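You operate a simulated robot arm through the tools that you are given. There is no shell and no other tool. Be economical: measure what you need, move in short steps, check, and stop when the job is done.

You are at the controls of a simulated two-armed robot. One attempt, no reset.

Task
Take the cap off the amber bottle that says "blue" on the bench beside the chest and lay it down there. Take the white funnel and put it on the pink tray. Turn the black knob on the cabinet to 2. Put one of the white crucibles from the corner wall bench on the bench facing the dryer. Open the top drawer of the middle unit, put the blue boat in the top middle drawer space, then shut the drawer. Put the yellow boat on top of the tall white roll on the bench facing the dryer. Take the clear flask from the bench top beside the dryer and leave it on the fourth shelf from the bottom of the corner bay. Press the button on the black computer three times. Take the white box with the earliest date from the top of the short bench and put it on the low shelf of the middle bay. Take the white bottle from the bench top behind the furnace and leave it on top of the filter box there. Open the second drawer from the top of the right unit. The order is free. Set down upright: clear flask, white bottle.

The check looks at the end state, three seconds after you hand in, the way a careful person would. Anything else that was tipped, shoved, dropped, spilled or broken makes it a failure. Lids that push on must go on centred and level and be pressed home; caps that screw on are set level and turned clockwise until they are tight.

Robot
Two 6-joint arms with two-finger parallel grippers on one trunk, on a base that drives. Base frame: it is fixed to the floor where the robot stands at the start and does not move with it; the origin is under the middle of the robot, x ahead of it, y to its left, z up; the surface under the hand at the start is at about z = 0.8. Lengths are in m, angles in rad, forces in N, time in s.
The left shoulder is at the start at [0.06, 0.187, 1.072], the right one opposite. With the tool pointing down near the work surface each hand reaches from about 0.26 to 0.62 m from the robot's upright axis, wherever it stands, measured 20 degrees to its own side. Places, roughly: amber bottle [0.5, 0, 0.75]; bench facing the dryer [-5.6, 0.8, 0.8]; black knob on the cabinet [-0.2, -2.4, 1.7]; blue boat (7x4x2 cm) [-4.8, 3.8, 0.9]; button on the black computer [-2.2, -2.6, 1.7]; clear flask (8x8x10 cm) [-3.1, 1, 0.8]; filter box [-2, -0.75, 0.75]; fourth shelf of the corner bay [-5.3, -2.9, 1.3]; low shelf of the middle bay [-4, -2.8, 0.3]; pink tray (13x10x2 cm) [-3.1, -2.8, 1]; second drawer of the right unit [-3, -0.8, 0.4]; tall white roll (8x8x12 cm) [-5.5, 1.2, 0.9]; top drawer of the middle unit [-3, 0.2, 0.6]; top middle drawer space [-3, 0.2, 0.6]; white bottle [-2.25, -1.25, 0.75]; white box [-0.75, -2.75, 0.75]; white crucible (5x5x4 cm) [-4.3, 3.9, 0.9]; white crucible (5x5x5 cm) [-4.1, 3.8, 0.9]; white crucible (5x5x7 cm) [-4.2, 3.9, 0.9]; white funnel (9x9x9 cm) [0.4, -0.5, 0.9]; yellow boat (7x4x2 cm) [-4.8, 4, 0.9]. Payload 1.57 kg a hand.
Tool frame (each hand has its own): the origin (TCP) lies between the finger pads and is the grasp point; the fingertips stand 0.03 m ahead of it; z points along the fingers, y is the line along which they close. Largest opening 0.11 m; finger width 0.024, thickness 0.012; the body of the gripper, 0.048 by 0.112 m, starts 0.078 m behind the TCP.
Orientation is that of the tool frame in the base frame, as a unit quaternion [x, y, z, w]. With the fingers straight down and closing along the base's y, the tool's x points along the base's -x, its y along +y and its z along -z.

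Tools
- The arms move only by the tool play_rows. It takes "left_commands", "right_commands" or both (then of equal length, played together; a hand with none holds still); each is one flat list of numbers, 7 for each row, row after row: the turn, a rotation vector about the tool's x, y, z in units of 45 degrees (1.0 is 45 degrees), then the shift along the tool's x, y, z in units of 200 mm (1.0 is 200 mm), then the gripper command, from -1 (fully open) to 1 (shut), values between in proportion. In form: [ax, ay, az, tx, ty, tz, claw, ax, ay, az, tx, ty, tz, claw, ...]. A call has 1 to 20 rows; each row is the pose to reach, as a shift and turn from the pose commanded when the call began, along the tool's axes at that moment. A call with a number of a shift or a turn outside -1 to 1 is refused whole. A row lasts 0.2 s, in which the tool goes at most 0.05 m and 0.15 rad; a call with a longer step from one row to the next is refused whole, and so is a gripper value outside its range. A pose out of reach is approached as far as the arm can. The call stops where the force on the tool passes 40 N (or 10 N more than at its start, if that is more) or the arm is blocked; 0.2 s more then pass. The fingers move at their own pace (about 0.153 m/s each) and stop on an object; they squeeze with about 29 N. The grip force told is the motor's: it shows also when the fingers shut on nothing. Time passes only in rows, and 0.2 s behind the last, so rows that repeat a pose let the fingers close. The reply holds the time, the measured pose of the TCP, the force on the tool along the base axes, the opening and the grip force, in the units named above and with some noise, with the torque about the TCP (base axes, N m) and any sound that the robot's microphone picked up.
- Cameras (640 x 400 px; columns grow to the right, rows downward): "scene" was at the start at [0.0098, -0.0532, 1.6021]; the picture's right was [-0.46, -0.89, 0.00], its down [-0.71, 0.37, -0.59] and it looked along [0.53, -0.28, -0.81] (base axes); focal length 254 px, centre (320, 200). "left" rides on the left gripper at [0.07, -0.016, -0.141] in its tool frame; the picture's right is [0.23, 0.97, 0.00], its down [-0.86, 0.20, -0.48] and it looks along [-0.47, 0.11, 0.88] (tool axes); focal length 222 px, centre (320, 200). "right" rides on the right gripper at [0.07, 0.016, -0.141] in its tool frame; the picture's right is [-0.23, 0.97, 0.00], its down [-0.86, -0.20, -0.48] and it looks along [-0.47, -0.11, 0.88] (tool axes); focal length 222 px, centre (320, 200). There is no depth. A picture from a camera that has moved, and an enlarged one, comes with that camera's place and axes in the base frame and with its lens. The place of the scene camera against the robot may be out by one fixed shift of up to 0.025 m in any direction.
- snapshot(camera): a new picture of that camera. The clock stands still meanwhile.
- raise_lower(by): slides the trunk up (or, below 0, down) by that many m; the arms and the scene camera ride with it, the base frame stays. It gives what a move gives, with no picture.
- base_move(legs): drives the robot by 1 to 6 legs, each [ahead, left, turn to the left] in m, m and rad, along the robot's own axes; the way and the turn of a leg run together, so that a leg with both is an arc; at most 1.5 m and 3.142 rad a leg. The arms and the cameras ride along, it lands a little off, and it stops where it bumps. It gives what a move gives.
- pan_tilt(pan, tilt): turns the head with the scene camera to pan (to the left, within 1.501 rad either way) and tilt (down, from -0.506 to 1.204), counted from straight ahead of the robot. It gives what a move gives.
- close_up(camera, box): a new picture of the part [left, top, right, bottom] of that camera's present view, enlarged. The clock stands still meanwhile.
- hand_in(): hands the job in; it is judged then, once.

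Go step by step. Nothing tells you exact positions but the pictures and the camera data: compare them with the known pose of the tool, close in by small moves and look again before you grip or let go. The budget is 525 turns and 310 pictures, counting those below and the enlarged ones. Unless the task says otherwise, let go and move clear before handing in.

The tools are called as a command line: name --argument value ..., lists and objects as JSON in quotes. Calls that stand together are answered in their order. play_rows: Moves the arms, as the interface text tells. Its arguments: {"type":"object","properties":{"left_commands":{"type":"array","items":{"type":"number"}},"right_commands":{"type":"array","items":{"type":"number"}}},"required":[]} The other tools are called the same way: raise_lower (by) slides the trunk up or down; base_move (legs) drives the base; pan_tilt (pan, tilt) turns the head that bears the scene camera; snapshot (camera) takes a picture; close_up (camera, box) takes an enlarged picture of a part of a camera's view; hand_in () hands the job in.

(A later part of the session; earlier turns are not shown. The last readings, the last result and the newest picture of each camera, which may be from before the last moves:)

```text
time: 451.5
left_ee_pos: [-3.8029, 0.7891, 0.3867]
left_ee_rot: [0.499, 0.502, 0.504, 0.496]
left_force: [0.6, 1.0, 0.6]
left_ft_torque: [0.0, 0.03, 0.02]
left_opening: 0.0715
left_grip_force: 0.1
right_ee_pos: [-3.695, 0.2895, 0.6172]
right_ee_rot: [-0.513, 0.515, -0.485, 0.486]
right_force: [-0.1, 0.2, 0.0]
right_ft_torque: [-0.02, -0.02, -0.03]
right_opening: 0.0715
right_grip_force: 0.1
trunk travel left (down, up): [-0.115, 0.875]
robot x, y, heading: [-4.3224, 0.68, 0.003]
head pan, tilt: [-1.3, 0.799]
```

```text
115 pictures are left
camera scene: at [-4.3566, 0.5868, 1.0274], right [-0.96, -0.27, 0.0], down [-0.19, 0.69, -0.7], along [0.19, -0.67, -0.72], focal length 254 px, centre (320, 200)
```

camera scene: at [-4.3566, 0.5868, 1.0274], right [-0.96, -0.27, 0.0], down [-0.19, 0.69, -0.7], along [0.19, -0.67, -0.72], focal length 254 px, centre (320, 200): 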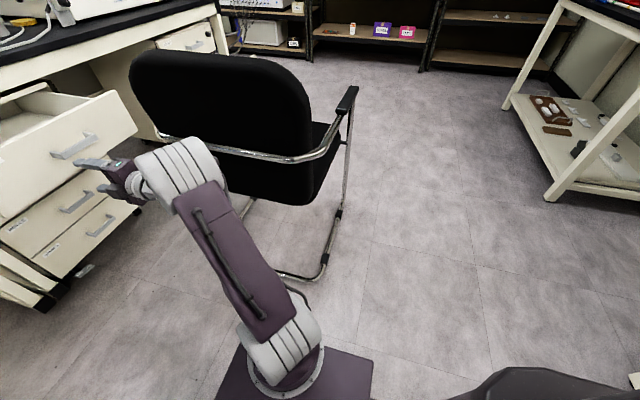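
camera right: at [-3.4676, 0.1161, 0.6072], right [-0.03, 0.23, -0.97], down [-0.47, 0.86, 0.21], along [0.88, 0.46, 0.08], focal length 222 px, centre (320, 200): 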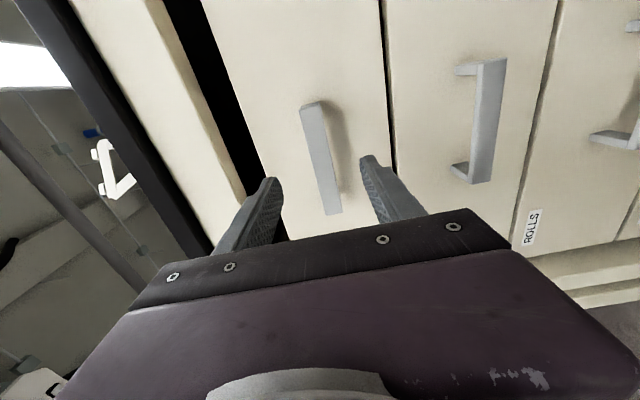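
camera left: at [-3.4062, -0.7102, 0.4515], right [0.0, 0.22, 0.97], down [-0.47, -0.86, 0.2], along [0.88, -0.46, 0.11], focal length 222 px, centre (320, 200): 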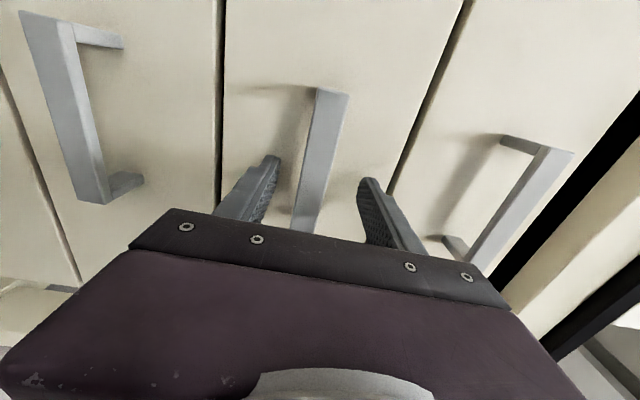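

Free, and the chair is unmoved. I raise the trunk and reorient both hands (left 30° below horizontal with horizontal closing; right pointing down).

raise_lower --by 0.4

play_rows --left_commands '[0, 0, -0.16, 0, 0, 0, -1, 0, 0, -0.33, 0, 0, 0, -1, 0, 0, -0.5, 0, 0, 0, -1, 0, 0, -0.67, 0, 0, 0, -1, 0, 0, -0.84, 0, 0, 0, -1, 0, 0, -1, 0, 0, 0, -1]' --right_commands '[0, 0, 0.16, 0, 0, 0, -1, 0, 0, 0.33, 0, 0, 0, -1, 0, 0, 0.5, 0, 0, 0, -1, 0, 0, 0.67, 0, 0, 0, -1, 0, 0, 0.84, 0, 0, 0, -1, 0, 0, 1, 0, 0, 0, -1]'

play_rows --left_commands '[0, 0, -0.16, 0, 0, 0, -1, 0, 0, -0.33, 0, 0, 0, -1, 0, 0, -0.5, 0, 0, 0, -1, 0, 0, -0.67, 0, 0, 0, -1, 0, 0, -0.84, 0, 0, 0, -1, 0, 0, -1, 0, 0, 0, -1]' --right_commands '[0, 0, 0.16, 0, 0, 0, -1, 0, 0, 0.33, 0, 0, 0, -1, 0, 0, 0.5, 0, 0, 0, -1, 0, 0, 0.67, 0, 0, 0, -1, 0, 0, 0.84, 0, 0, 0, -1, 0, 0, 1, 0, 0, 0, -1]'

play_rows --left_commands '[0, 0.15, 0, 0, 0, 0, -1, 0, 0.3, 0, 0, 0, 0, -1, 0, 0.45, 0, 0, 0, 0, -1, 0, 0.6, 0, 0, 0, 0, -1, 0, 0.67, 0, 0, 0, 0, -1, 0, 0.67, 0, 0, 0, 0, -1]' --right_commands '[0, 0.16, 0, 0, 0, 0, -1, 0, 0.33, 0, 0, 0, 0, -1, 0, 0.5, 0, 0, 0, 0, -1, 0, 0.67, 0, 0, 0, 0, -1, 0, 0.84, 0, 0, 0, 0, -1, 0, 1, 0, 0, 0, 0, -1]'

play_rows --right_commands '[0, 0.16, 0, 0, 0, 0, -1, 0, 0.33, 0, 0, 0, 0, -1, 0, 0.5, 0, 0, 0, 0, -1, 0, 0.67, 0, 0, 0, 0, -1, 0, 0.84, 0, 0, 0, 0, -1, 0, 1, 0, 0, 0, 0, -1]'

play_rows --right_commands '[0, 0, 0, 0.2, 0, -0.1, -1, 0, 0, 0, 0.4, 0, -0.2, -1, 0, 0, 0, 0.6, 0, -0.3, -1, 0, 0, 0, 0.8, 0, -0.3, -1, 0, 0, 0, 1.0, 0, -0.3, -1]'

```text
time: 455.3
left_ee_pos: [-3.8025, 0.7886, 0.7859]
left_ee_rot: [0.499, 0.502, 0.503, 0.495]
left_force: [0.1, -0.7, 0.4]
left_ft_torque: [-0.03, 0.0, 0.03]
left_opening: 0.0714
left_grip_force: 0.2
right_ee_pos: [-3.6947, 0.2892, 1.0182]
right_ee_rot: [-0.513, 0.515, -0.485, 0.486]
right_force: [0.2, 0.7, 0.2]
right_ft_torque: [-0.01, -0.02, 0.01]
right_opening: 0.0716
right_grip_force: 0.1
trunk travel left (down, up): [-0.515, 0.475]
robot x, y, heading: [-4.3257, 0.6834, 0.002]
head pan, tilt: [-1.3, 0.799]
```

```text
time: 456.7
left_ee_pos: [-3.8031, 0.7905, 0.7851]
left_ee_rot: [0.267, 0.655, 0.275, 0.651]
left_force: [-0.3, 0.2, 0.8]
left_ft_torque: [0.02, 0.0, 0.0]
left_opening: 0.1103
left_grip_force: 0.1
right_ee_pos: [-3.6934, 0.2893, 1.0177]
right_ee_rot: [-0.275, 0.673, -0.261, 0.635]
right_force: [0.5, -0.5, -0.1]
right_ft_torque: [0.02, -0.03, 0.03]
right_opening: 0.11
right_grip_force: 0.0
trunk travel left (down, up): [-0.515, 0.475]
robot x, y, heading: [-4.3221, 0.6841, -0.001]
head pan, tilt: [-1.3, 0.799]
```

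```text
time: 458.1
left_ee_pos: [-3.7832, 0.7965, 0.7898]
left_ee_rot: [0.073, 0.704, 0.077, 0.702]
left_force: [-0.2, 0.3, 0.6]
left_ft_torque: [0.01, 0.0, 0.0]
left_opening: 0.1097
left_grip_force: 0.0
left hand out of reach, approached as far as the arm can: row 5, 6
right_ee_pos: [-3.6943, 0.2879, 1.0184]
right_ee_rot: [0.003, 0.727, 0.002, 0.687]
right_force: [0.4, -0.3, 0.1]
right_ft_torque: [-0.01, 0.0, 0.02]
right_opening: 0.1101
right_grip_force: 0.1
trunk travel left (down, up): [-0.515, 0.475]
robot x, y, heading: [-4.3202, 0.6851, 0.003]
head pan, tilt: [-1.3, 0.799]
```

```text
time: 459.5
left_ee_pos: [-3.7824, 0.7969, 0.7897]
left_ee_rot: [0.051, 0.863, 0.094, 0.494]
left_force: [0.3, 0.2, 1.1]
left_ft_torque: [0.02, 0.01, 0.0]
left_opening: 0.11
left_grip_force: 0.0
right_ee_pos: [-3.6948, 0.2891, 1.0185]
right_ee_rot: [0.002, 0.935, 0.002, 0.355]
right_force: [0.7, -0.6, 0.6]
right_ft_torque: [-0.01, 0.02, -0.02]
right_opening: 0.1099
right_grip_force: 0.0
trunk travel left (down, up): [-0.515, 0.475]
robot x, y, heading: [-4.3226, 0.6831, 0.001]
head pan, tilt: [-1.3, 0.799]
```

```text
time: 460.9
left_ee_pos: [-3.7848, 0.7974, 0.789]
left_ee_rot: [0.052, 0.863, 0.094, 0.494]
left_force: [0.5, 1.1, 1.1]
left_ft_torque: [0.0, 0.03, -0.01]
left_opening: 0.1099
left_grip_force: 0.1
right_ee_pos: [-3.7419, 0.3042, 0.9705]
right_ee_rot: [-0.001, 0.969, 0.01, 0.248]
right_force: [0.7, 0.2, -0.1]
right_ft_torque: [0.0, -0.04, -0.03]
right_opening: 0.1098
right_grip_force: 0.0
right hand out of reach, approached as far as the arm can: row 1, 2, 3, 4, 5, 6
trunk travel left (down, up): [-0.515, 0.475]
robot x, y, heading: [-4.3218, 0.6843, 0.002]
head pan, tilt: [-1.3, 0.799]
```

```text
time: 462.1
left_ee_pos: [-3.7837, 0.7993, 0.7913]
left_ee_rot: [0.051, 0.862, 0.094, 0.496]
left_force: [-0.5, -0.1, -0.3]
left_ft_torque: [0.0, 0.02, 0.0]
left_opening: 0.11
left_grip_force: 0.1
right_ee_pos: [-3.9473, 0.3016, 0.9276]
right_ee_rot: [-0.001, 0.968, 0.01, 0.249]
right_force: [-0.4, 0.7, 0.0]
right_ft_torque: [0.0, -0.01, -0.02]
right_opening: 0.11
right_grip_force: 0.0
trunk travel left (down, up): [-0.515, 0.475]
robot x, y, heading: [-4.3243, 0.6838, 0.002]
head pan, tilt: [-1.3, 0.799]
```

play_rows --left_commands '[0.05, 0, -0.08, 0, 0, 0, -1, 0.1, 0, -0.16, 0, 0, 0, -1, 0.142, -0.01, -0.232, 0, 0, 0, -1, 0.142, -0.01, -0.232, 0, 0, 0, -1, 0.142, -0.01, -0.232, 0, 0, 0, -1]' --right_commands '[0, 0.15, 0, 0, 0, -0.05, -1, 0, 0.3, 0, 0, 0, -0.1, -1, 0, 0.45, 0, 0, 0, -0.15, -1, 0, 0.6, 0, 0, 0, -0.2, -1, 0, 0.64, 0, 0, 0, -0.2, -1]'

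base_move --legs '[[0, 0.17, 0], [0.4, 0, 0]]'

snapshot --camera "left"

pan_tilt --pan 0.1 --tilt 0.5

snapshot --camera "scene"

```text
time: 463.3
left_ee_pos: [-3.7795, 0.7955, 0.7926]
left_ee_rot: [0.017, 0.868, 0.034, 0.495]
left_force: [-0.6, 0.4, 0.1]
left_ft_torque: [-0.02, -0.02, -0.01]
left_opening: 0.1101
left_grip_force: 0.1
left hand out of reach, approached as far as the arm can: row 2, 3, 4, 5
right_ee_pos: [-3.9683, 0.2958, 0.9318]
right_ee_rot: [-0.004, 0.991, 0.029, 0.13]
right_force: [0.1, 0.0, 0.3]
right_ft_torque: [0.05, -0.01, 0.03]
right_opening: 0.1098
right_grip_force: 0.2
right hand out of reach, approached as far as the arm can: row 2, 3, 4, 5
trunk travel left (down, up): [-0.515, 0.475]
robot x, y, heading: [-4.3257, 0.6836, 0.0]
head pan, tilt: [-1.3, 0.799]
```

```text
time: 466.9
left_ee_pos: [-3.3815, 0.9697, 0.7926]
left_ee_rot: [0.017, 0.868, 0.034, 0.495]
left_force: [0.2, 0.1, -0.3]
left_ft_torque: [-0.02, 0.02, -0.03]
left_opening: 0.1099
left_grip_force: 0.0
right_ee_pos: [-3.571, 0.4688, 0.9323]
right_ee_rot: [-0.005, 0.991, 0.029, 0.13]
right_force: [-0.6, 0.6, 0.5]
right_ft_torque: [0.0, 0.07, 0.01]
right_opening: 0.1096
right_grip_force: 0.0
trunk travel left (down, up): [-0.515, 0.475]
robot x, y, heading: [-3.9217, 0.858, -0.002]
head pan, tilt: [-1.3, 0.799]
```

```text
114 pictures are left
camera left: at [-3.5395, 0.9527, 0.8044], right [-0.12, 0.99, -0.12], down [0.02, 0.12, 0.99], along [0.99, 0.12, -0.04], focal length 222 px, centre (320, 200)
```

left: 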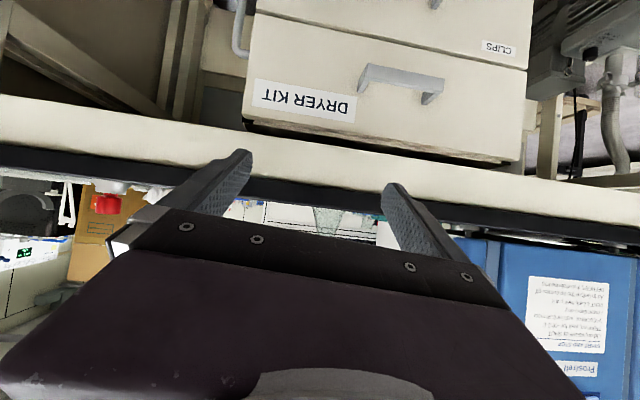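

```text
time: 468.4
left_ee_pos: [-3.3833, 0.9687, 0.7932]
left_ee_rot: [0.018, 0.868, 0.033, 0.495]
left_force: [1.0, 0.1, 0.2]
left_ft_torque: [-0.01, 0.0, 0.0]
left_opening: 0.11
left_grip_force: 0.0
right_ee_pos: [-3.5703, 0.4694, 0.9318]
right_ee_rot: [-0.004, 0.991, 0.029, 0.13]
right_force: [0.1, -0.9, 0.0]
right_ft_torque: [-0.01, 0.0, 0.0]
right_opening: 0.1101
right_grip_force: 0.1
trunk travel left (down, up): [-0.515, 0.475]
robot x, y, heading: [-3.9249, 0.8518, 0.002]
head pan, tilt: [0.099, 0.499]
```

```text
113 pictures are left
camera scene: at [-3.8903, 0.8462, 1.4533], right [0.1, -0.99, 0.0], down [-0.48, -0.05, -0.88], along [0.87, 0.09, -0.48], focal length 254 px, centre (320, 200)
```

scene: 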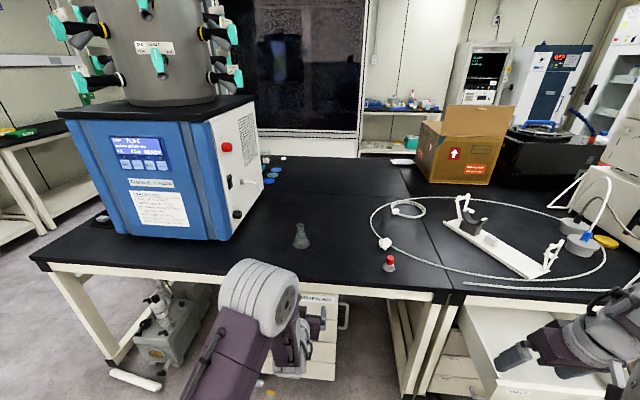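

Flask at [-3.104, 1.004], top z≈0.90. I raise the trunk 0.2, drive 0.15 forward and look with the left camera.

raise_lower --by 0.2

base_move --legs '[[0.15, 0.03, 0]]'

snapshot --camera "left"

```text
time: 470.6
left_ee_pos: [-3.3831, 0.9696, 0.9924]
left_ee_rot: [0.017, 0.868, 0.033, 0.495]
left_force: [-0.1, 0.2, -0.3]
left_ft_torque: [0.01, -0.01, 0.0]
left_opening: 0.1099
left_grip_force: 0.1
right_ee_pos: [-3.5709, 0.4687, 1.1311]
right_ee_rot: [-0.006, 0.991, 0.03, 0.13]
right_force: [0.1, -0.1, 0.7]
right_ft_torque: [0.0, 0.02, 0.0]
right_opening: 0.1103
right_grip_force: 0.0
trunk travel left (down, up): [-0.715, 0.275]
robot x, y, heading: [-3.9263, 0.8584, 0.003]
head pan, tilt: [0.099, 0.499]
```

```text
time: 472.0
left_ee_pos: [-3.2352, 0.9988, 0.9942]
left_ee_rot: [0.018, 0.868, 0.034, 0.496]
left_force: [-0.4, -0.5, 0.5]
left_ft_torque: [-0.06, 0.0, 0.03]
left_opening: 0.11
left_grip_force: 0.1
right_ee_pos: [-3.4233, 0.4972, 1.1329]
right_ee_rot: [-0.004, 0.991, 0.029, 0.131]
right_force: [0.0, 0.4, -0.1]
right_ft_torque: [-0.02, -0.04, 0.0]
right_opening: 0.1101
right_grip_force: 0.0
trunk travel left (down, up): [-0.715, 0.275]
robot x, y, heading: [-3.7745, 0.8859, 0.001]
head pan, tilt: [0.099, 0.499]
```

```text
112 pictures are left
camera left: at [-3.3919, 0.982, 1.0052], right [-0.12, 0.99, -0.12], down [0.02, 0.12, 0.99], along [0.99, 0.11, -0.04], focal length 222 px, centre (320, 200)
```

left: 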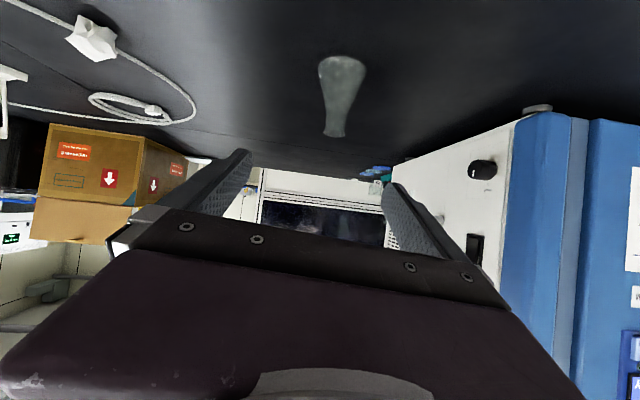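

Flask refined: [-3.092, 1.024]. I approach along the tool axis, most of the way.

play_rows --left_commands '[0, 0, 0, 0.05, 0.06, 0.1, -1, 0, 0, 0, 0.1, 0.125, 0.25, -1, 0, 0, 0, 0.115, 0.125, 0.45, -1, 0, 0, 0, 0.115, 0.125, 0.6, -1, 0, 0, 0, 0.115, 0.125, 0.6, -1]'

snapshot --camera "left"

close_up --camera "scene" --box '[220, 180, 400, 300]'

```text
time: 473.2
left_ee_pos: [-3.1414, 1.0216, 0.9154]
left_ee_rot: [0.015, 0.869, 0.038, 0.494]
left_force: [-0.8, 0.2, 0.7]
left_ft_torque: [0.02, 0.0, 0.02]
left_opening: 0.1099
left_grip_force: 0.0
left hand out of reach, approached as far as the arm can: row 2, 3, 4, 5
right_ee_pos: [-3.4218, 0.4985, 1.1326]
right_ee_rot: [-0.003, 0.991, 0.029, 0.131]
right_force: [0.6, -0.9, -0.5]
right_ft_torque: [0.01, 0.02, 0.03]
right_opening: 0.1102
right_grip_force: 0.0
trunk travel left (down, up): [-0.715, 0.275]
robot x, y, heading: [-3.7788, 0.8834, 0.001]
head pan, tilt: [0.099, 0.499]
```

```text
111 pictures are left
camera left: at [-3.2978, 1.0052, 0.927], right [-0.13, 0.98, -0.12], down [0.02, 0.12, 0.99], along [0.99, 0.12, -0.04], focal length 222 px, centre (320, 200)
```

left: 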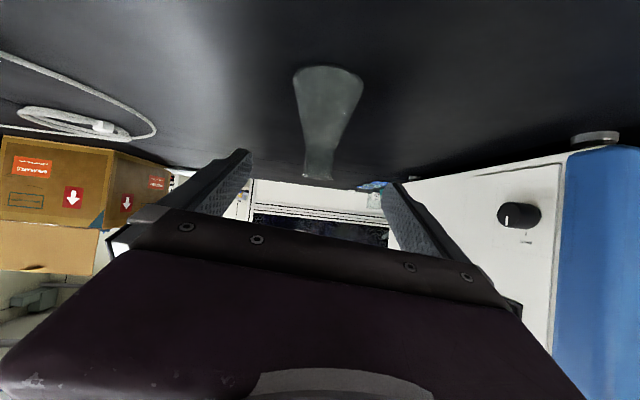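

```text
3.33 times, centred on (310, 240) of scene
camera zoom: at [-3.7415, 0.8761, 1.6533], right [0.1, -0.99, 0.0], down [-0.48, -0.05, -0.88], along [0.87, 0.09, -0.48], focal length 846 px, centre (353, 67)
```

zoom: 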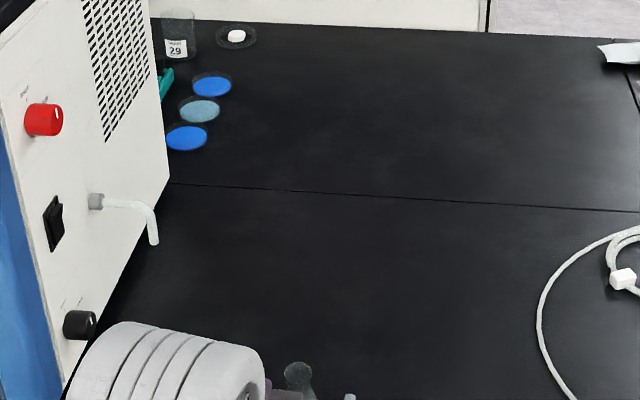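

Flask axis [-3.08, 1.027], mouth z 0.894. I nudge the base 5 cm closer, then lower the fingers around the neck.

base_move --legs '[[0.05, 0, 0]]'

play_rows --left_commands '[0, 0, 0, 0.05, 0.02, 0.05, -1, 0, 0, 0, 0.1, 0.028, 0.1, -1, 0, 0, 0, 0.158, 0.028, 0.155, -1, 0, 0, 0, 0.158, 0.028, 0.155, -1]'

snapshot --camera "left"

```text
time: 474.1
left_ee_pos: [-3.0949, 1.0221, 0.9169]
left_ee_rot: [0.015, 0.868, 0.038, 0.495]
left_force: [-0.4, 0.0, 1.1]
left_ft_torque: [0.0, 0.03, 0.02]
left_opening: 0.1098
left_grip_force: 0.0
right_ee_pos: [-3.3768, 0.4976, 1.134]
right_ee_rot: [-0.004, 0.991, 0.029, 0.133]
right_force: [0.0, 0.3, -0.2]
right_ft_torque: [0.01, -0.03, 0.02]
right_opening: 0.1101
right_grip_force: 0.1
trunk travel left (down, up): [-0.715, 0.275]
robot x, y, heading: [-3.7296, 0.8841, 0.001]
head pan, tilt: [0.099, 0.499]
```

```text
time: 475.1
left_ee_pos: [-3.0804, 1.0272, 0.8734]
left_ee_rot: [0.013, 0.868, 0.042, 0.495]
left_force: [-0.2, 0.1, -1.0]
left_ft_torque: [-0.02, 0.0, -0.01]
left_opening: 0.1102
left_grip_force: 0.0
left hand out of reach, approached as far as the arm can: row 3, 4
right_ee_pos: [-3.3745, 0.4976, 1.1322]
right_ee_rot: [-0.004, 0.991, 0.03, 0.131]
right_force: [-0.8, 0.0, 0.2]
right_ft_torque: [-0.01, 0.0, -0.03]
right_opening: 0.1102
right_grip_force: 0.1
trunk travel left (down, up): [-0.715, 0.275]
robot x, y, heading: [-3.7284, 0.885, -0.001]
head pan, tilt: [0.099, 0.499]
```

```text
109 pictures are left
camera left: at [-3.2376, 1.0088, 0.8852], right [-0.13, 0.98, -0.11], down [0.02, 0.12, 0.99], along [0.99, 0.13, -0.04], focal length 222 px, centre (320, 200)
```

left: 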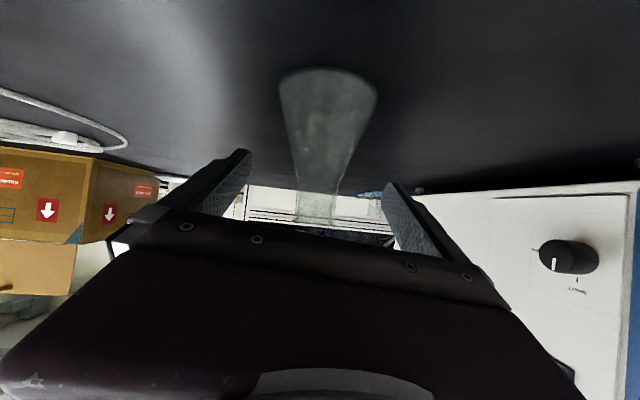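

The neck is centred between the fingers. I close and check.

play_rows --left_commands '[0, 0, 0, 0, 0, 0, 1, 0, 0, 0, 0, 0, 0, 1, 0, 0, 0, 0, 0, 0, 1, 0, 0, 0, 0, 0, 0, 1]'

raise_lower --by 0.03

snapshot --camera "left"

```text
time: 476.1
left_ee_pos: [-3.0801, 1.0276, 0.8742]
left_ee_rot: [0.013, 0.868, 0.042, 0.495]
left_force: [0.1, -0.5, 5.3]
left_ft_torque: [-0.24, -0.07, -0.01]
left_opening: 0.0339
left_grip_force: 29.2
right_ee_pos: [-3.3723, 0.4986, 1.1319]
right_ee_rot: [-0.004, 0.991, 0.029, 0.132]
right_force: [-0.3, -0.2, -0.2]
right_ft_torque: [0.01, 0.01, 0.0]
right_opening: 0.1101
right_grip_force: 0.1
trunk travel left (down, up): [-0.715, 0.275]
robot x, y, heading: [-3.7271, 0.8833, 0.001]
head pan, tilt: [0.099, 0.499]
```

```text
time: 476.8
left_ee_pos: [-3.0806, 1.0287, 0.9019]
left_ee_rot: [0.013, 0.868, 0.042, 0.494]
left_force: [0.0, 0.3, -1.2]
left_ft_torque: [0.02, 0.02, 0.03]
left_opening: 0.0306
left_grip_force: 29.4
right_ee_pos: [-3.3735, 0.4987, 1.1623]
right_ee_rot: [-0.004, 0.991, 0.029, 0.131]
right_force: [0.8, -0.1, 0.2]
right_ft_torque: [0.0, 0.02, -0.02]
right_opening: 0.1099
right_grip_force: 0.0
trunk travel left (down, up): [-0.745, 0.245]
robot x, y, heading: [-3.724, 0.8843, -0.002]
head pan, tilt: [0.099, 0.499]
```

```text
108 pictures are left
camera left: at [-3.2368, 1.0088, 0.9145], right [-0.13, 0.98, -0.11], down [0.02, 0.12, 0.99], along [0.99, 0.13, -0.04], focal length 222 px, centre (320, 200)
```

left: 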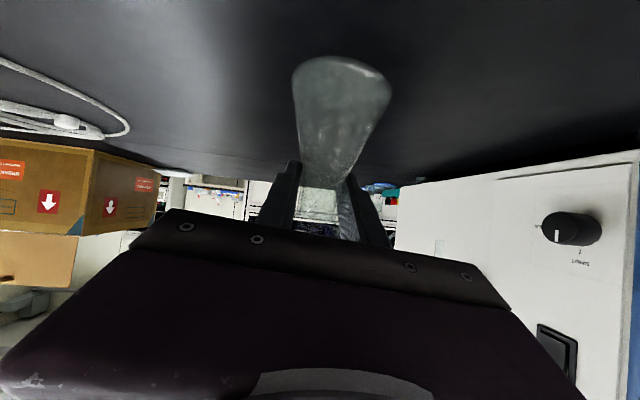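

The flask is held. I lift it clear, back out and head south toward the corner bay.

raise_lower --by 0.2

base_move --legs '[[-0.93, 0, 0], [0, 0, -1.57], [1.4, 0, 0], [0.9, 0, 0]]'

pan_tilt --pan -0.2 --tilt 0.4

snapshot --camera "scene"

snapshot --camera "left"

```text
time: 479.0
left_ee_pos: [-3.0802, 1.0271, 1.1028]
left_ee_rot: [0.013, 0.868, 0.042, 0.494]
left_force: [-0.2, -0.5, -0.2]
left_ft_torque: [-0.01, -0.02, -0.01]
left_opening: 0.0302
left_grip_force: 29.1
right_ee_pos: [-3.3723, 0.4993, 1.362]
right_ee_rot: [-0.004, 0.991, 0.03, 0.131]
right_force: [0.5, -0.4, 0.9]
right_ft_torque: [0.01, -0.02, 0.02]
right_opening: 0.11
right_grip_force: 0.2
trunk travel left (down, up): [-0.945, 0.045]
robot x, y, heading: [-3.7287, 0.8864, 0.002]
head pan, tilt: [0.099, 0.499]
```

```text
time: 498.6
left_ee_pos: [-4.4659, -2.0731, 1.1033]
left_ee_rot: [0.622, 0.607, -0.319, 0.38]
left_force: [1.6, 0.8, -0.6]
left_ft_torque: [0.01, 0.0, 0.02]
left_opening: 0.0304
left_grip_force: 28.6
right_ee_pos: [-4.9972, -1.7832, 1.3618]
right_ee_rot: [0.696, 0.706, -0.072, 0.114]
right_force: [-0.3, 0.5, 0.2]
right_ft_torque: [-0.05, -0.01, -0.02]
right_opening: 0.1097
right_grip_force: 0.0
trunk travel left (down, up): [-0.945, 0.045]
robot x, y, heading: [-4.6131, -1.4292, -1.562]
head pan, tilt: [0.099, 0.499]
```

```text
time: 499.4
left_ee_pos: [-4.4658, -2.0746, 1.1018]
left_ee_rot: [0.621, 0.607, -0.318, 0.38]
left_force: [0.9, 1.3, 0.5]
left_ft_torque: [-0.03, 0.02, 0.0]
left_opening: 0.0305
left_grip_force: 29.1
right_ee_pos: [-4.9968, -1.7843, 1.3616]
right_ee_rot: [0.696, 0.706, -0.071, 0.113]
right_force: [-0.3, 0.8, -0.3]
right_ft_torque: [0.01, 0.0, -0.01]
right_opening: 0.1099
right_grip_force: 0.1
trunk travel left (down, up): [-0.945, 0.045]
robot x, y, heading: [-4.6067, -1.4289, -1.564]
head pan, tilt: [-0.201, 0.4]
```

```text
107 pictures are left
camera scene: at [-4.6247, -1.478, 1.8924], right [-0.98, 0.19, 0.0], down [0.07, 0.38, -0.92], along [-0.18, -0.9, -0.39], focal length 254 px, centre (320, 200)
```

scene: 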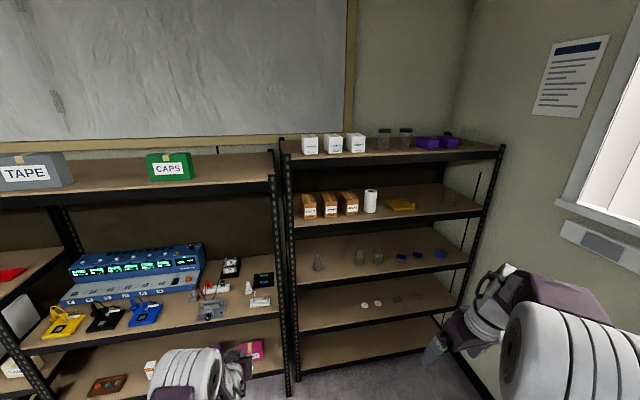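

```text
106 pictures are left
camera left: at [-4.4875, -1.9159, 1.1146], right [0.98, 0.14, -0.11], down [0.12, -0.02, 0.99], along [0.14, -0.99, -0.04], focal length 222 px, centre (320, 200)
```

left: 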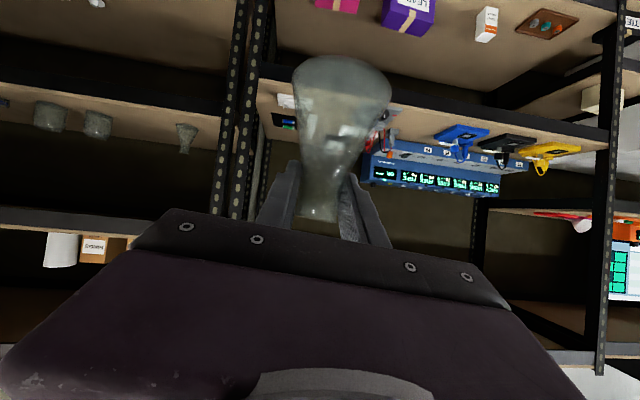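

The fourth shelf (brown boxes, white roll, yellow item) is at about z=1.32. I zoom in on it.

close_up --camera "scene" --box '[280, 130, 510, 280]'

```text
2.67 times, centred on (395, 205) of scene
camera zoom: at [-4.6247, -1.478, 1.8924], right [-0.98, 0.19, 0.0], down [0.07, 0.38, -0.92], along [-0.18, -0.9, -0.39], focal length 676 px, centre (120, 187)
```

zoom: 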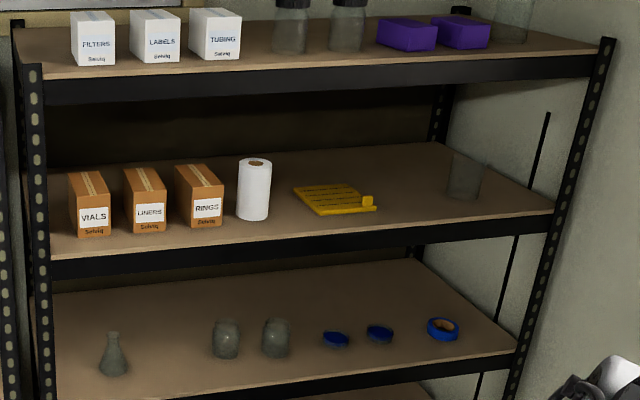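

I raise the left hand with the flask in two moves and bring it more to the robot's centre line.

play_rows --left_commands '[0, 0, -0.02, -0.13, -0.06, -0.08, 1, 0, 0, -0.04, -0.26, -0.12, -0.16, 1, 0, 0, -0.06, -0.39, -0.18, -0.24, 1, 0, 0, -0.08, -0.52, -0.25, -0.32, 1, 0, 0, -0.08, -0.644, -0.31, -0.39, 1, 0, 0, -0.08, -0.644, -0.31, -0.39, 1]'

play_rows --left_commands '[0, 0, 0, -0.13, -0.06, -0.08, 1, 0, 0, 0, -0.26, -0.12, -0.16, 1, 0, 0, 0, -0.39, -0.18, -0.24, 1, 0, 0, 0, -0.52, -0.25, -0.32, 1, 0, 0, 0, -0.644, -0.31, -0.39, 1, 0, 0, 0, -0.644, -0.31, -0.39, 1]'

snapshot --camera "left"

```text
time: 500.8
left_ee_pos: [-4.5413, -2.0738, 1.2481]
left_ee_rot: [0.602, 0.626, -0.33, 0.37]
left_force: [-0.3, 0.2, -1.2]
left_ft_torque: [-0.03, 0.0, -0.02]
left_opening: 0.0305
left_grip_force: 29.1
right_ee_pos: [-4.9964, -1.7832, 1.3619]
right_ee_rot: [0.696, 0.705, -0.071, 0.113]
right_force: [0.4, -0.5, -1.0]
right_ft_torque: [-0.02, -0.04, 0.0]
right_opening: 0.1099
right_grip_force: 0.2
trunk travel left (down, up): [-0.945, 0.045]
robot x, y, heading: [-4.6094, -1.4265, -1.565]
head pan, tilt: [-0.201, 0.4]
```

```text
time: 502.2
left_ee_pos: [-4.6089, -2.0766, 1.3953]
left_ee_rot: [0.602, 0.626, -0.331, 0.37]
left_force: [-0.4, 0.5, -0.8]
left_ft_torque: [-0.03, -0.01, 0.02]
left_opening: 0.0305
left_grip_force: 29.3
right_ee_pos: [-4.9956, -1.7836, 1.3623]
right_ee_rot: [0.696, 0.705, -0.071, 0.113]
right_force: [-0.2, 0.1, -0.1]
right_ft_torque: [0.02, 0.0, 0.02]
right_opening: 0.1101
right_grip_force: 0.0
trunk travel left (down, up): [-0.945, 0.045]
robot x, y, heading: [-4.6084, -1.4284, -1.565]
head pan, tilt: [-0.201, 0.4]
```

```text
104 pictures are left
camera left: at [-4.6333, -1.9187, 1.4086], right [0.97, 0.17, -0.17], down [0.17, -0.01, 0.99], along [0.17, -0.99, -0.04], focal length 222 px, centre (320, 200)
```

left: 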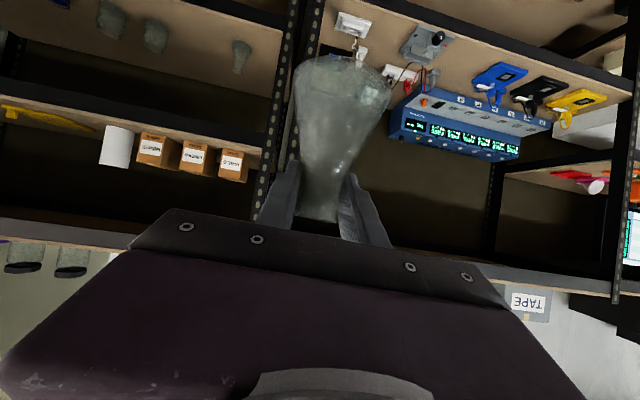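

Flask is vertical and the hand at [.., 1.395]. I move forward, sidestep to x≈-5.05 and turn slightly toward the shelf.

base_move --legs '[[0.28, 0, 0], [0, -0.42, 0], [0, 0, -0.24]]'

snapshot --camera "left"

snapshot --camera "scene"

```text
time: 507.2
left_ee_pos: [-5.186, -2.3417, 1.3957]
left_ee_rot: [0.674, 0.548, -0.373, 0.326]
left_force: [-0.1, -0.2, -0.9]
left_ft_torque: [0.02, -0.01, 0.0]
left_opening: 0.0304
left_grip_force: 28.9
right_ee_pos: [-5.4935, -1.9646, 1.3625]
right_ee_rot: [0.776, 0.616, -0.085, 0.104]
right_force: [1.1, -0.8, -0.5]
right_ft_torque: [0.03, 0.01, -0.02]
right_opening: 0.1101
right_grip_force: 0.1
trunk travel left (down, up): [-0.945, 0.045]
robot x, y, heading: [-5.0365, -1.7117, -1.806]
head pan, tilt: [-0.201, 0.4]
```

```text
103 pictures are left
camera left: at [-5.1725, -2.1833, 1.408], right [0.98, -0.07, -0.17], down [0.16, -0.05, 0.99], along [-0.07, -1.0, -0.04], focal length 222 px, centre (320, 200)
```

left: 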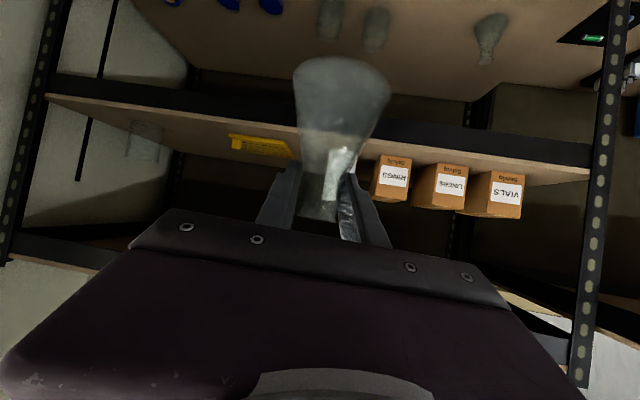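

```text
102 pictures are left
camera scene: at [-5.0537, -1.7572, 1.8924], right [-0.91, 0.42, 0.0], down [0.16, 0.35, -0.92], along [-0.39, -0.83, -0.39], focal length 254 px, centre (320, 200)
```

scene: 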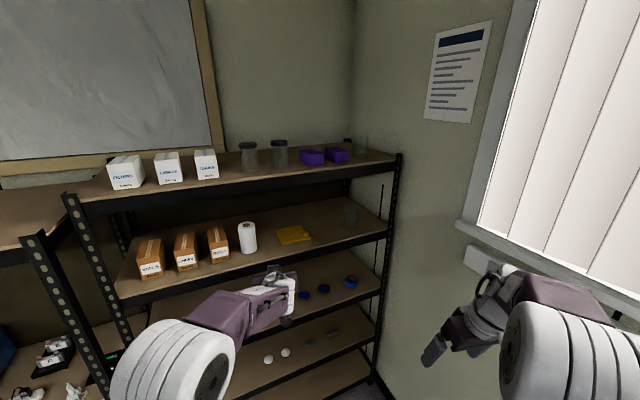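

Target spot: [-5.235, -2.625] between the roll and the yellow rack. I raise 2 cm and advance 0.2 m first.

play_rows --left_commands '[0, 0, 0, -0.05, 0, -0.03, 1, 0, 0, 0, -0.1, 0, -0.06, 1, 0, 0, 0, -0.1, 0, -0.06, 1]'

base_move --legs '[[0.2, 0.02, 0]]'

snapshot --camera "left"

close_up --camera "scene" --box '[120, 150, 420, 330]'

```text
time: 508.0
left_ee_pos: [-5.1866, -2.3421, 1.4182]
left_ee_rot: [0.673, 0.55, -0.371, 0.327]
left_force: [0.0, -0.4, -1.1]
left_ft_torque: [0.0, -0.01, 0.01]
left_opening: 0.0305
left_grip_force: 28.6
right_ee_pos: [-5.494, -1.9656, 1.361]
right_ee_rot: [0.775, 0.617, -0.084, 0.104]
right_force: [-0.6, 0.2, 0.0]
right_ft_torque: [-0.03, -0.04, -0.03]
right_opening: 0.11
right_grip_force: 0.0
trunk travel left (down, up): [-0.945, 0.045]
robot x, y, heading: [-5.0369, -1.7132, -1.81]
head pan, tilt: [-0.201, 0.4]
```

```text
time: 509.6
left_ee_pos: [-5.212, -2.5356, 1.4223]
left_ee_rot: [0.673, 0.548, -0.374, 0.328]
left_force: [0.2, 0.5, -1.0]
left_ft_torque: [0.01, 0.03, -0.04]
left_opening: 0.0306
left_grip_force: 29.2
right_ee_pos: [-5.5197, -2.1604, 1.3648]
right_ee_rot: [0.776, 0.616, -0.086, 0.106]
right_force: [-0.4, 0.7, -1.0]
right_ft_torque: [-0.05, -0.02, 0.01]
right_opening: 0.1101
right_grip_force: 0.0
trunk travel left (down, up): [-0.945, 0.045]
robot x, y, heading: [-5.0621, -1.9113, -1.803]
head pan, tilt: [-0.201, 0.4]
```

```text
101 pictures are left
camera left: at [-5.199, -2.3763, 1.434], right [0.98, -0.07, -0.17], down [0.16, -0.05, 0.99], along [-0.07, -1.0, -0.04], focal length 222 px, centre (320, 200)
```

left: 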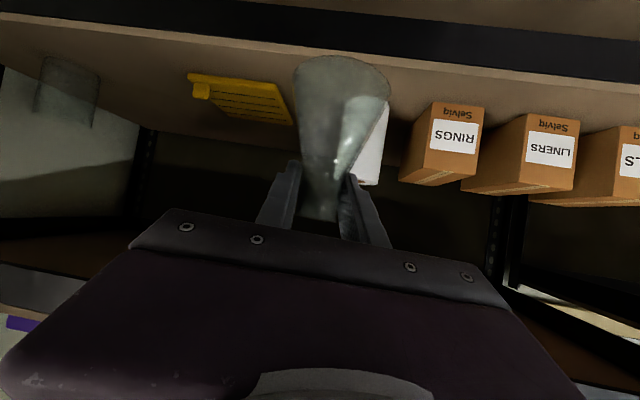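

```text
2.13 times, centred on (270, 240) of scene
camera zoom: at [-5.0799, -1.9483, 1.8926], right [-0.91, 0.42, 0.0], down [0.16, 0.35, -0.92], along [-0.39, -0.84, -0.39], focal length 541 px, centre (427, 115)
```

zoom: 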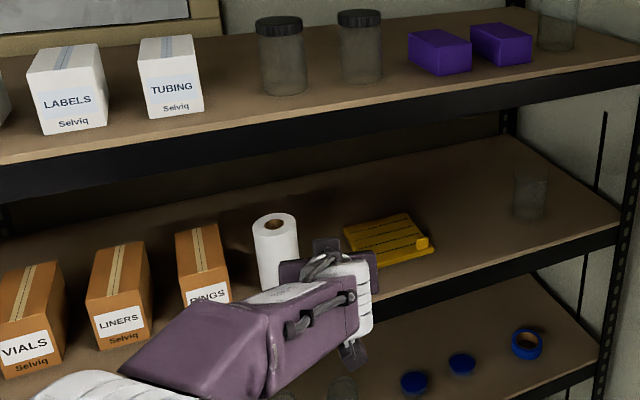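

I advance 10 cm more, into the shelf.

base_move --legs '[[0.1, 0, 0]]'

snapshot --camera "left"

close_up --camera "scene" --box '[120, 150, 420, 330]'

```text
time: 510.8
left_ee_pos: [-5.2337, -2.6281, 1.424]
left_ee_rot: [0.672, 0.548, -0.374, 0.328]
left_force: [0.8, 0.5, -0.1]
left_ft_torque: [0.0, -0.01, -0.02]
left_opening: 0.0306
left_grip_force: 28.3
right_ee_pos: [-5.5415, -2.2526, 1.3638]
right_ee_rot: [0.776, 0.616, -0.086, 0.106]
right_force: [0.1, 0.9, -0.1]
right_ft_torque: [-0.06, 0.01, 0.03]
right_opening: 0.11
right_grip_force: 0.1
trunk travel left (down, up): [-0.945, 0.045]
robot x, y, heading: [-5.0849, -2.0065, -1.808]
head pan, tilt: [-0.201, 0.4]
```

```text
99 pictures are left
camera left: at [-5.2209, -2.4693, 1.4354], right [0.98, -0.07, -0.17], down [0.16, -0.05, 0.99], along [-0.07, -1.0, -0.04], focal length 222 px, centre (320, 200)
```

left: 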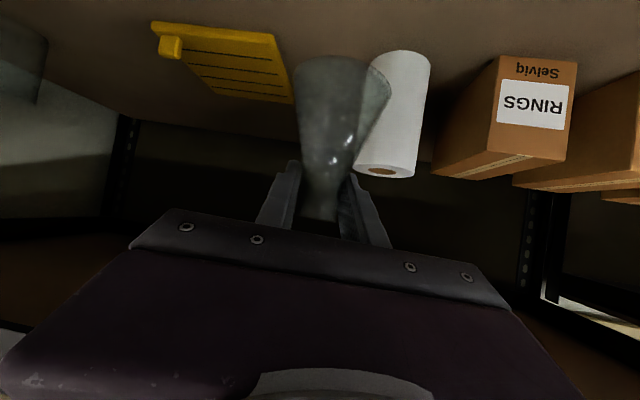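

```text
2.13 times, centred on (270, 240) of scene
camera zoom: at [-5.1011, -2.0404, 1.8927], right [-0.91, 0.42, 0.0], down [0.16, 0.35, -0.92], along [-0.39, -0.84, -0.38], focal length 541 px, centre (427, 115)
```

zoom: 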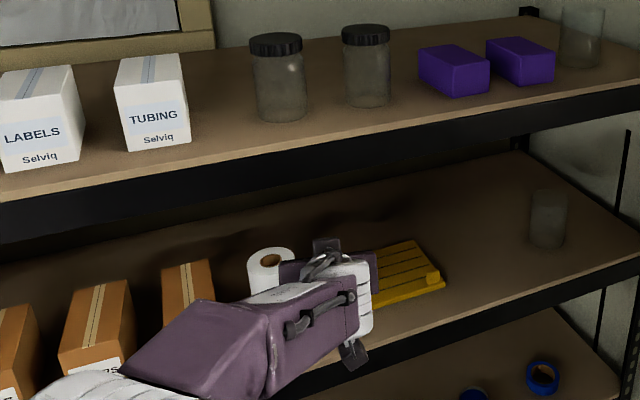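

The corner bay's front edge is deeper (≈-2.64, shelf z≈1.25). I advance another 6.5 cm and start lowering.

base_move --legs '[[0.067, -0.003, 0]]'

snapshot --camera "left"

```text
time: 511.8
left_ee_pos: [-5.2509, -2.6903, 1.4245]
left_ee_rot: [0.671, 0.548, -0.376, 0.329]
left_force: [0.0, 1.2, -0.5]
left_ft_torque: [-0.03, 0.0, -0.04]
left_opening: 0.0305
left_grip_force: 28.6
right_ee_pos: [-5.5591, -2.3156, 1.3657]
right_ee_rot: [0.775, 0.616, -0.088, 0.107]
right_force: [0.3, 2.1, 0.3]
right_ft_torque: [-0.11, 0.08, 0.0]
right_opening: 0.1098
right_grip_force: 0.0
trunk travel left (down, up): [-0.945, 0.045]
robot x, y, heading: [-5.1011, -2.0683, -1.805]
head pan, tilt: [-0.201, 0.4]
```

```text
97 pictures are left
camera left: at [-5.2383, -2.5317, 1.4363], right [0.98, -0.07, -0.17], down [0.16, -0.05, 0.99], along [-0.07, -1.0, -0.03], focal length 222 px, centre (320, 200)
```

left: 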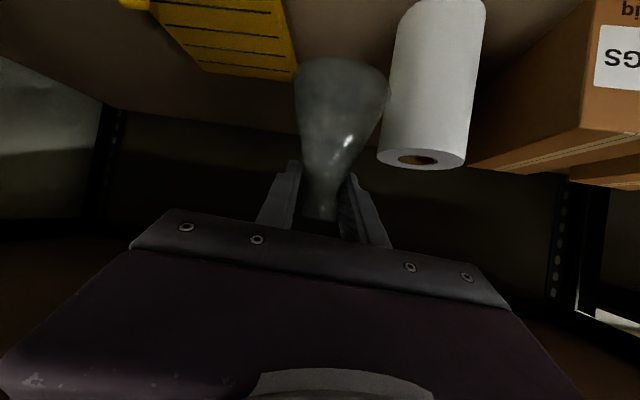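

The flask must shift 13 mm toward -x to clear the roll. I do that and lower 6 cm.

play_rows --left_commands '[0, 0, 0, 0, -0.065, 0, 1, 0, 0, 0, 0.09, -0.068, 0.05, 1, 0, 0, 0, 0.18, -0.07, 0.1, 1, 0, 0, 0, 0.26, -0.074, 0.15, 1, 0, 0, 0, 0.26, -0.074, 0.15, 1]'

snapshot --camera "left"

close_up --camera "scene" --box '[170, 180, 370, 330]'

```text
time: 513.0
left_ee_pos: [-5.267, -2.6977, 1.3597]
left_ee_rot: [0.673, 0.548, -0.373, 0.327]
left_force: [-0.2, 0.6, -0.2]
left_ft_torque: [0.01, -0.02, 0.03]
left_opening: 0.0305
left_grip_force: 28.7
right_ee_pos: [-5.5609, -2.324, 1.3626]
right_ee_rot: [0.776, 0.616, -0.085, 0.105]
right_force: [-0.1, 0.1, 0.0]
right_ft_torque: [-0.01, 0.02, 0.02]
right_opening: 0.1099
right_grip_force: 0.1
trunk travel left (down, up): [-0.945, 0.045]
robot x, y, heading: [-5.0985, -2.0723, -1.806]
head pan, tilt: [-0.201, 0.4]
```

```text
96 pictures are left
camera left: at [-5.2538, -2.5387, 1.3723], right [0.98, -0.07, -0.17], down [0.16, -0.05, 0.99], along [-0.07, -1.0, -0.04], focal length 222 px, centre (320, 200)
```

left: 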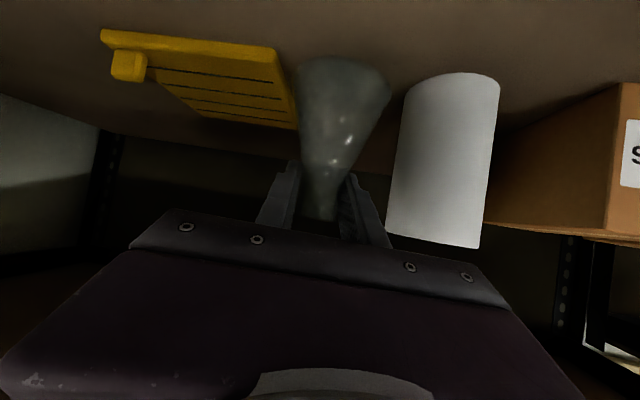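

```text
2.67 times, centred on (270, 255) of scene
camera zoom: at [-5.1224, -2.115, 1.8925], right [-0.91, 0.42, 0.0], down [0.16, 0.35, -0.92], along [-0.39, -0.84, -0.39], focal length 676 px, centre (453, 53)
```

zoom: 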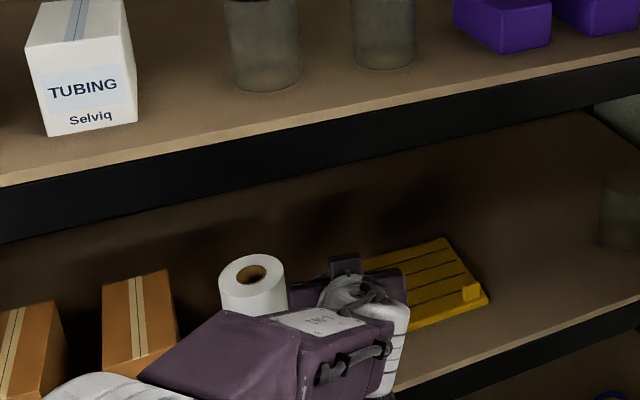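

Well aligned between rack and roll. I lower the last bit until contact.

play_rows --left_commands '[0, 0, 0, 0.017, 0, 0.01, 1, 0, 0, 0, 0.03, 0, 0.018, 1, 0, 0, 0, 0.043, 0, 0.025, 1, 0, 0, 0, 0.056, 0, 0.033, 1, 0, 0, 0, 0.069, 0, 0.04, 1, 0, 0, 0, 0.082, 0, 0.048, 1, 0, 0, 0, 0.095, 0, 0.055, 1, 0, 0, 0, 0.108, 0, 0.062, 1, 0, 0, 0, 0.12, 0, 0.07, 1]'

snapshot --camera "left"

```text
time: 515.0
left_ee_pos: [-5.2645, -2.6979, 1.3372]
left_ee_rot: [0.67, 0.549, -0.377, 0.329]
left_force: [-0.1, -5.7, 26.8]
left_ft_torque: [-0.12, 0.68, 0.04]
left_opening: 0.031
left_grip_force: 29.4
right_ee_pos: [-5.56, -2.3227, 1.365]
right_ee_rot: [0.776, 0.616, -0.085, 0.105]
right_force: [-0.3, -0.1, -0.6]
right_ft_torque: [-0.01, 0.0, 0.0]
right_opening: 0.1102
right_grip_force: 0.0
trunk travel left (down, up): [-0.945, 0.045]
robot x, y, heading: [-5.1028, -2.066, -1.803]
head pan, tilt: [-0.201, 0.4]
```

```text
94 pictures are left
camera left: at [-5.2521, -2.5375, 1.3486], right [0.98, -0.07, -0.17], down [0.17, -0.04, 0.98], along [-0.07, -1.0, -0.03], focal length 222 px, centre (320, 200)
```

left: 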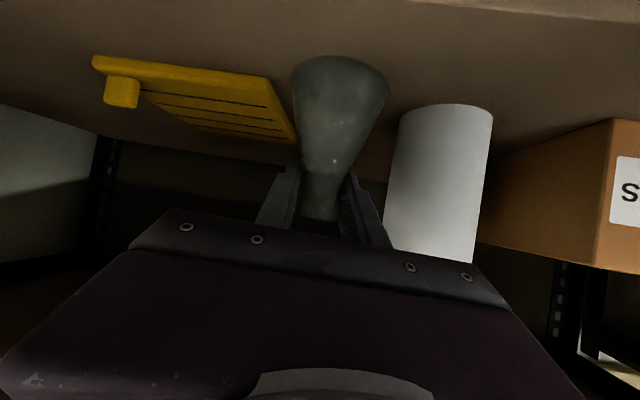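

Contact (27 N). I ease up 2 mm and open partially.

play_rows --left_commands '[0, 0, 0, -0.01, 0, -0.006, 1, 0, 0, 0, -0.01, 0, -0.006, 1, 0, 0, 0, -0.01, 0, -0.006, 0.2, 0, 0, 0, -0.01, 0, -0.006, 0, 0, 0, 0, -0.01, 0, -0.006, 0]'

snapshot --camera "left"

```text
time: 516.1
left_ee_pos: [-5.2659, -2.6967, 1.334]
left_ee_rot: [0.673, 0.549, -0.373, 0.327]
left_force: [0.0, 0.5, 0.3]
left_ft_torque: [0.0, 0.01, 0.0]
left_opening: 0.0551
left_grip_force: 0.1
right_ee_pos: [-5.5609, -2.3236, 1.3618]
right_ee_rot: [0.775, 0.617, -0.086, 0.105]
right_force: [0.6, 0.2, 0.2]
right_ft_torque: [0.0, 0.01, 0.02]
right_opening: 0.1101
right_grip_force: 0.1
trunk travel left (down, up): [-0.945, 0.045]
robot x, y, heading: [-5.0987, -2.074, -1.808]
head pan, tilt: [-0.201, 0.4]
```

```text
93 pictures are left
camera left: at [-5.253, -2.5384, 1.3462], right [0.98, -0.07, -0.17], down [0.16, -0.05, 0.99], along [-0.07, -1.0, -0.04], focal length 222 px, centre (320, 200)
```

left: 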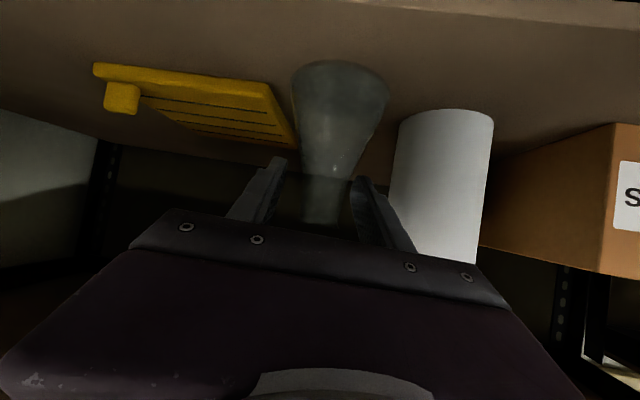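

The flask stands free. I withdraw along the tool axis and back off.

play_rows --left_commands '[0, 0, 0, 0, 0, -0.1, 0, 0, 0, 0, 0, 0, -0.25, 0, 0, 0, 0, 0, 0, -0.4, 0, 0, 0, 0, 0, 0, -0.5, 0]'

base_move --legs '[[-0.3, 0, 0]]'

snapshot --camera "left"

close_up --camera "scene" --box '[150, 150, 400, 320]'

```text
time: 517.1
left_ee_pos: [-5.2505, -2.6122, 1.3845]
left_ee_rot: [0.673, 0.548, -0.373, 0.327]
left_force: [0.1, 0.0, 0.2]
left_ft_torque: [-0.01, -0.01, 0.01]
left_opening: 0.0549
left_grip_force: 0.2
right_ee_pos: [-5.5616, -2.3244, 1.3626]
right_ee_rot: [0.776, 0.616, -0.085, 0.104]
right_force: [-0.6, -0.8, 0.1]
right_ft_torque: [0.0, 0.01, 0.02]
right_opening: 0.1101
right_grip_force: 0.0
trunk travel left (down, up): [-0.945, 0.045]
robot x, y, heading: [-5.1036, -2.068, -1.805]
head pan, tilt: [-0.201, 0.4]
```

```text
time: 519.2
left_ee_pos: [-5.183, -2.3234, 1.3828]
left_ee_rot: [0.673, 0.549, -0.373, 0.327]
left_force: [0.5, 0.5, 0.1]
left_ft_torque: [0.01, 0.02, -0.04]
left_opening: 0.0549
left_grip_force: 0.0
right_ee_pos: [-5.4931, -2.0326, 1.3606]
right_ee_rot: [0.777, 0.616, -0.084, 0.103]
right_force: [-0.5, -0.2, -0.3]
right_ft_torque: [0.04, 0.01, 0.03]
right_opening: 0.1098
right_grip_force: 0.0
trunk travel left (down, up): [-0.945, 0.045]
robot x, y, heading: [-5.0301, -1.781, -1.811]
head pan, tilt: [-0.201, 0.4]
```

```text
92 pictures are left
camera left: at [-5.1701, -2.1636, 1.3962], right [0.98, -0.07, -0.17], down [0.16, -0.06, 0.99], along [-0.08, -1.0, -0.04], focal length 222 px, centre (320, 200)
```

left: 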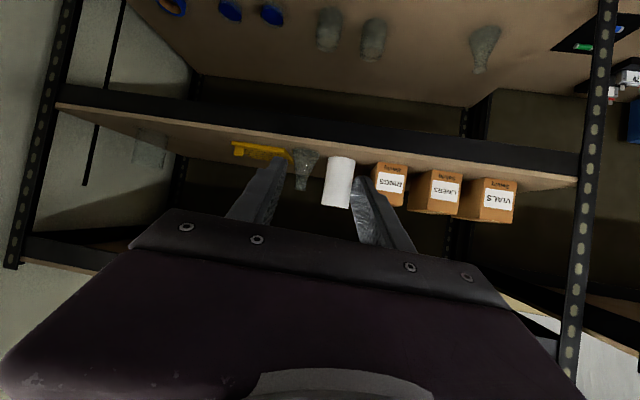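

```text
2.35 times, centred on (275, 235) of scene
camera zoom: at [-5.0531, -1.8271, 1.8924], right [-0.91, 0.42, 0.0], down [0.17, 0.35, -0.92], along [-0.39, -0.83, -0.39], focal length 597 px, centre (426, 118)
```

zoom: 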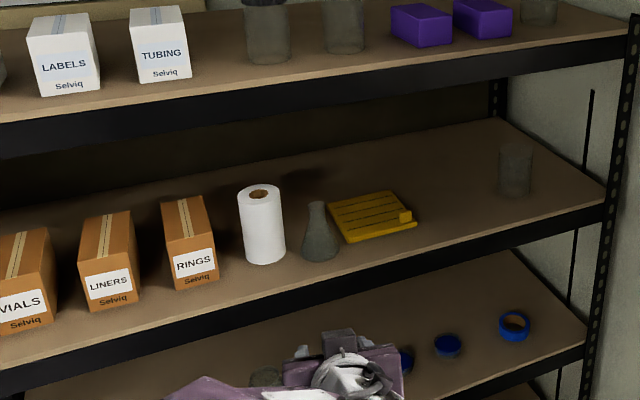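

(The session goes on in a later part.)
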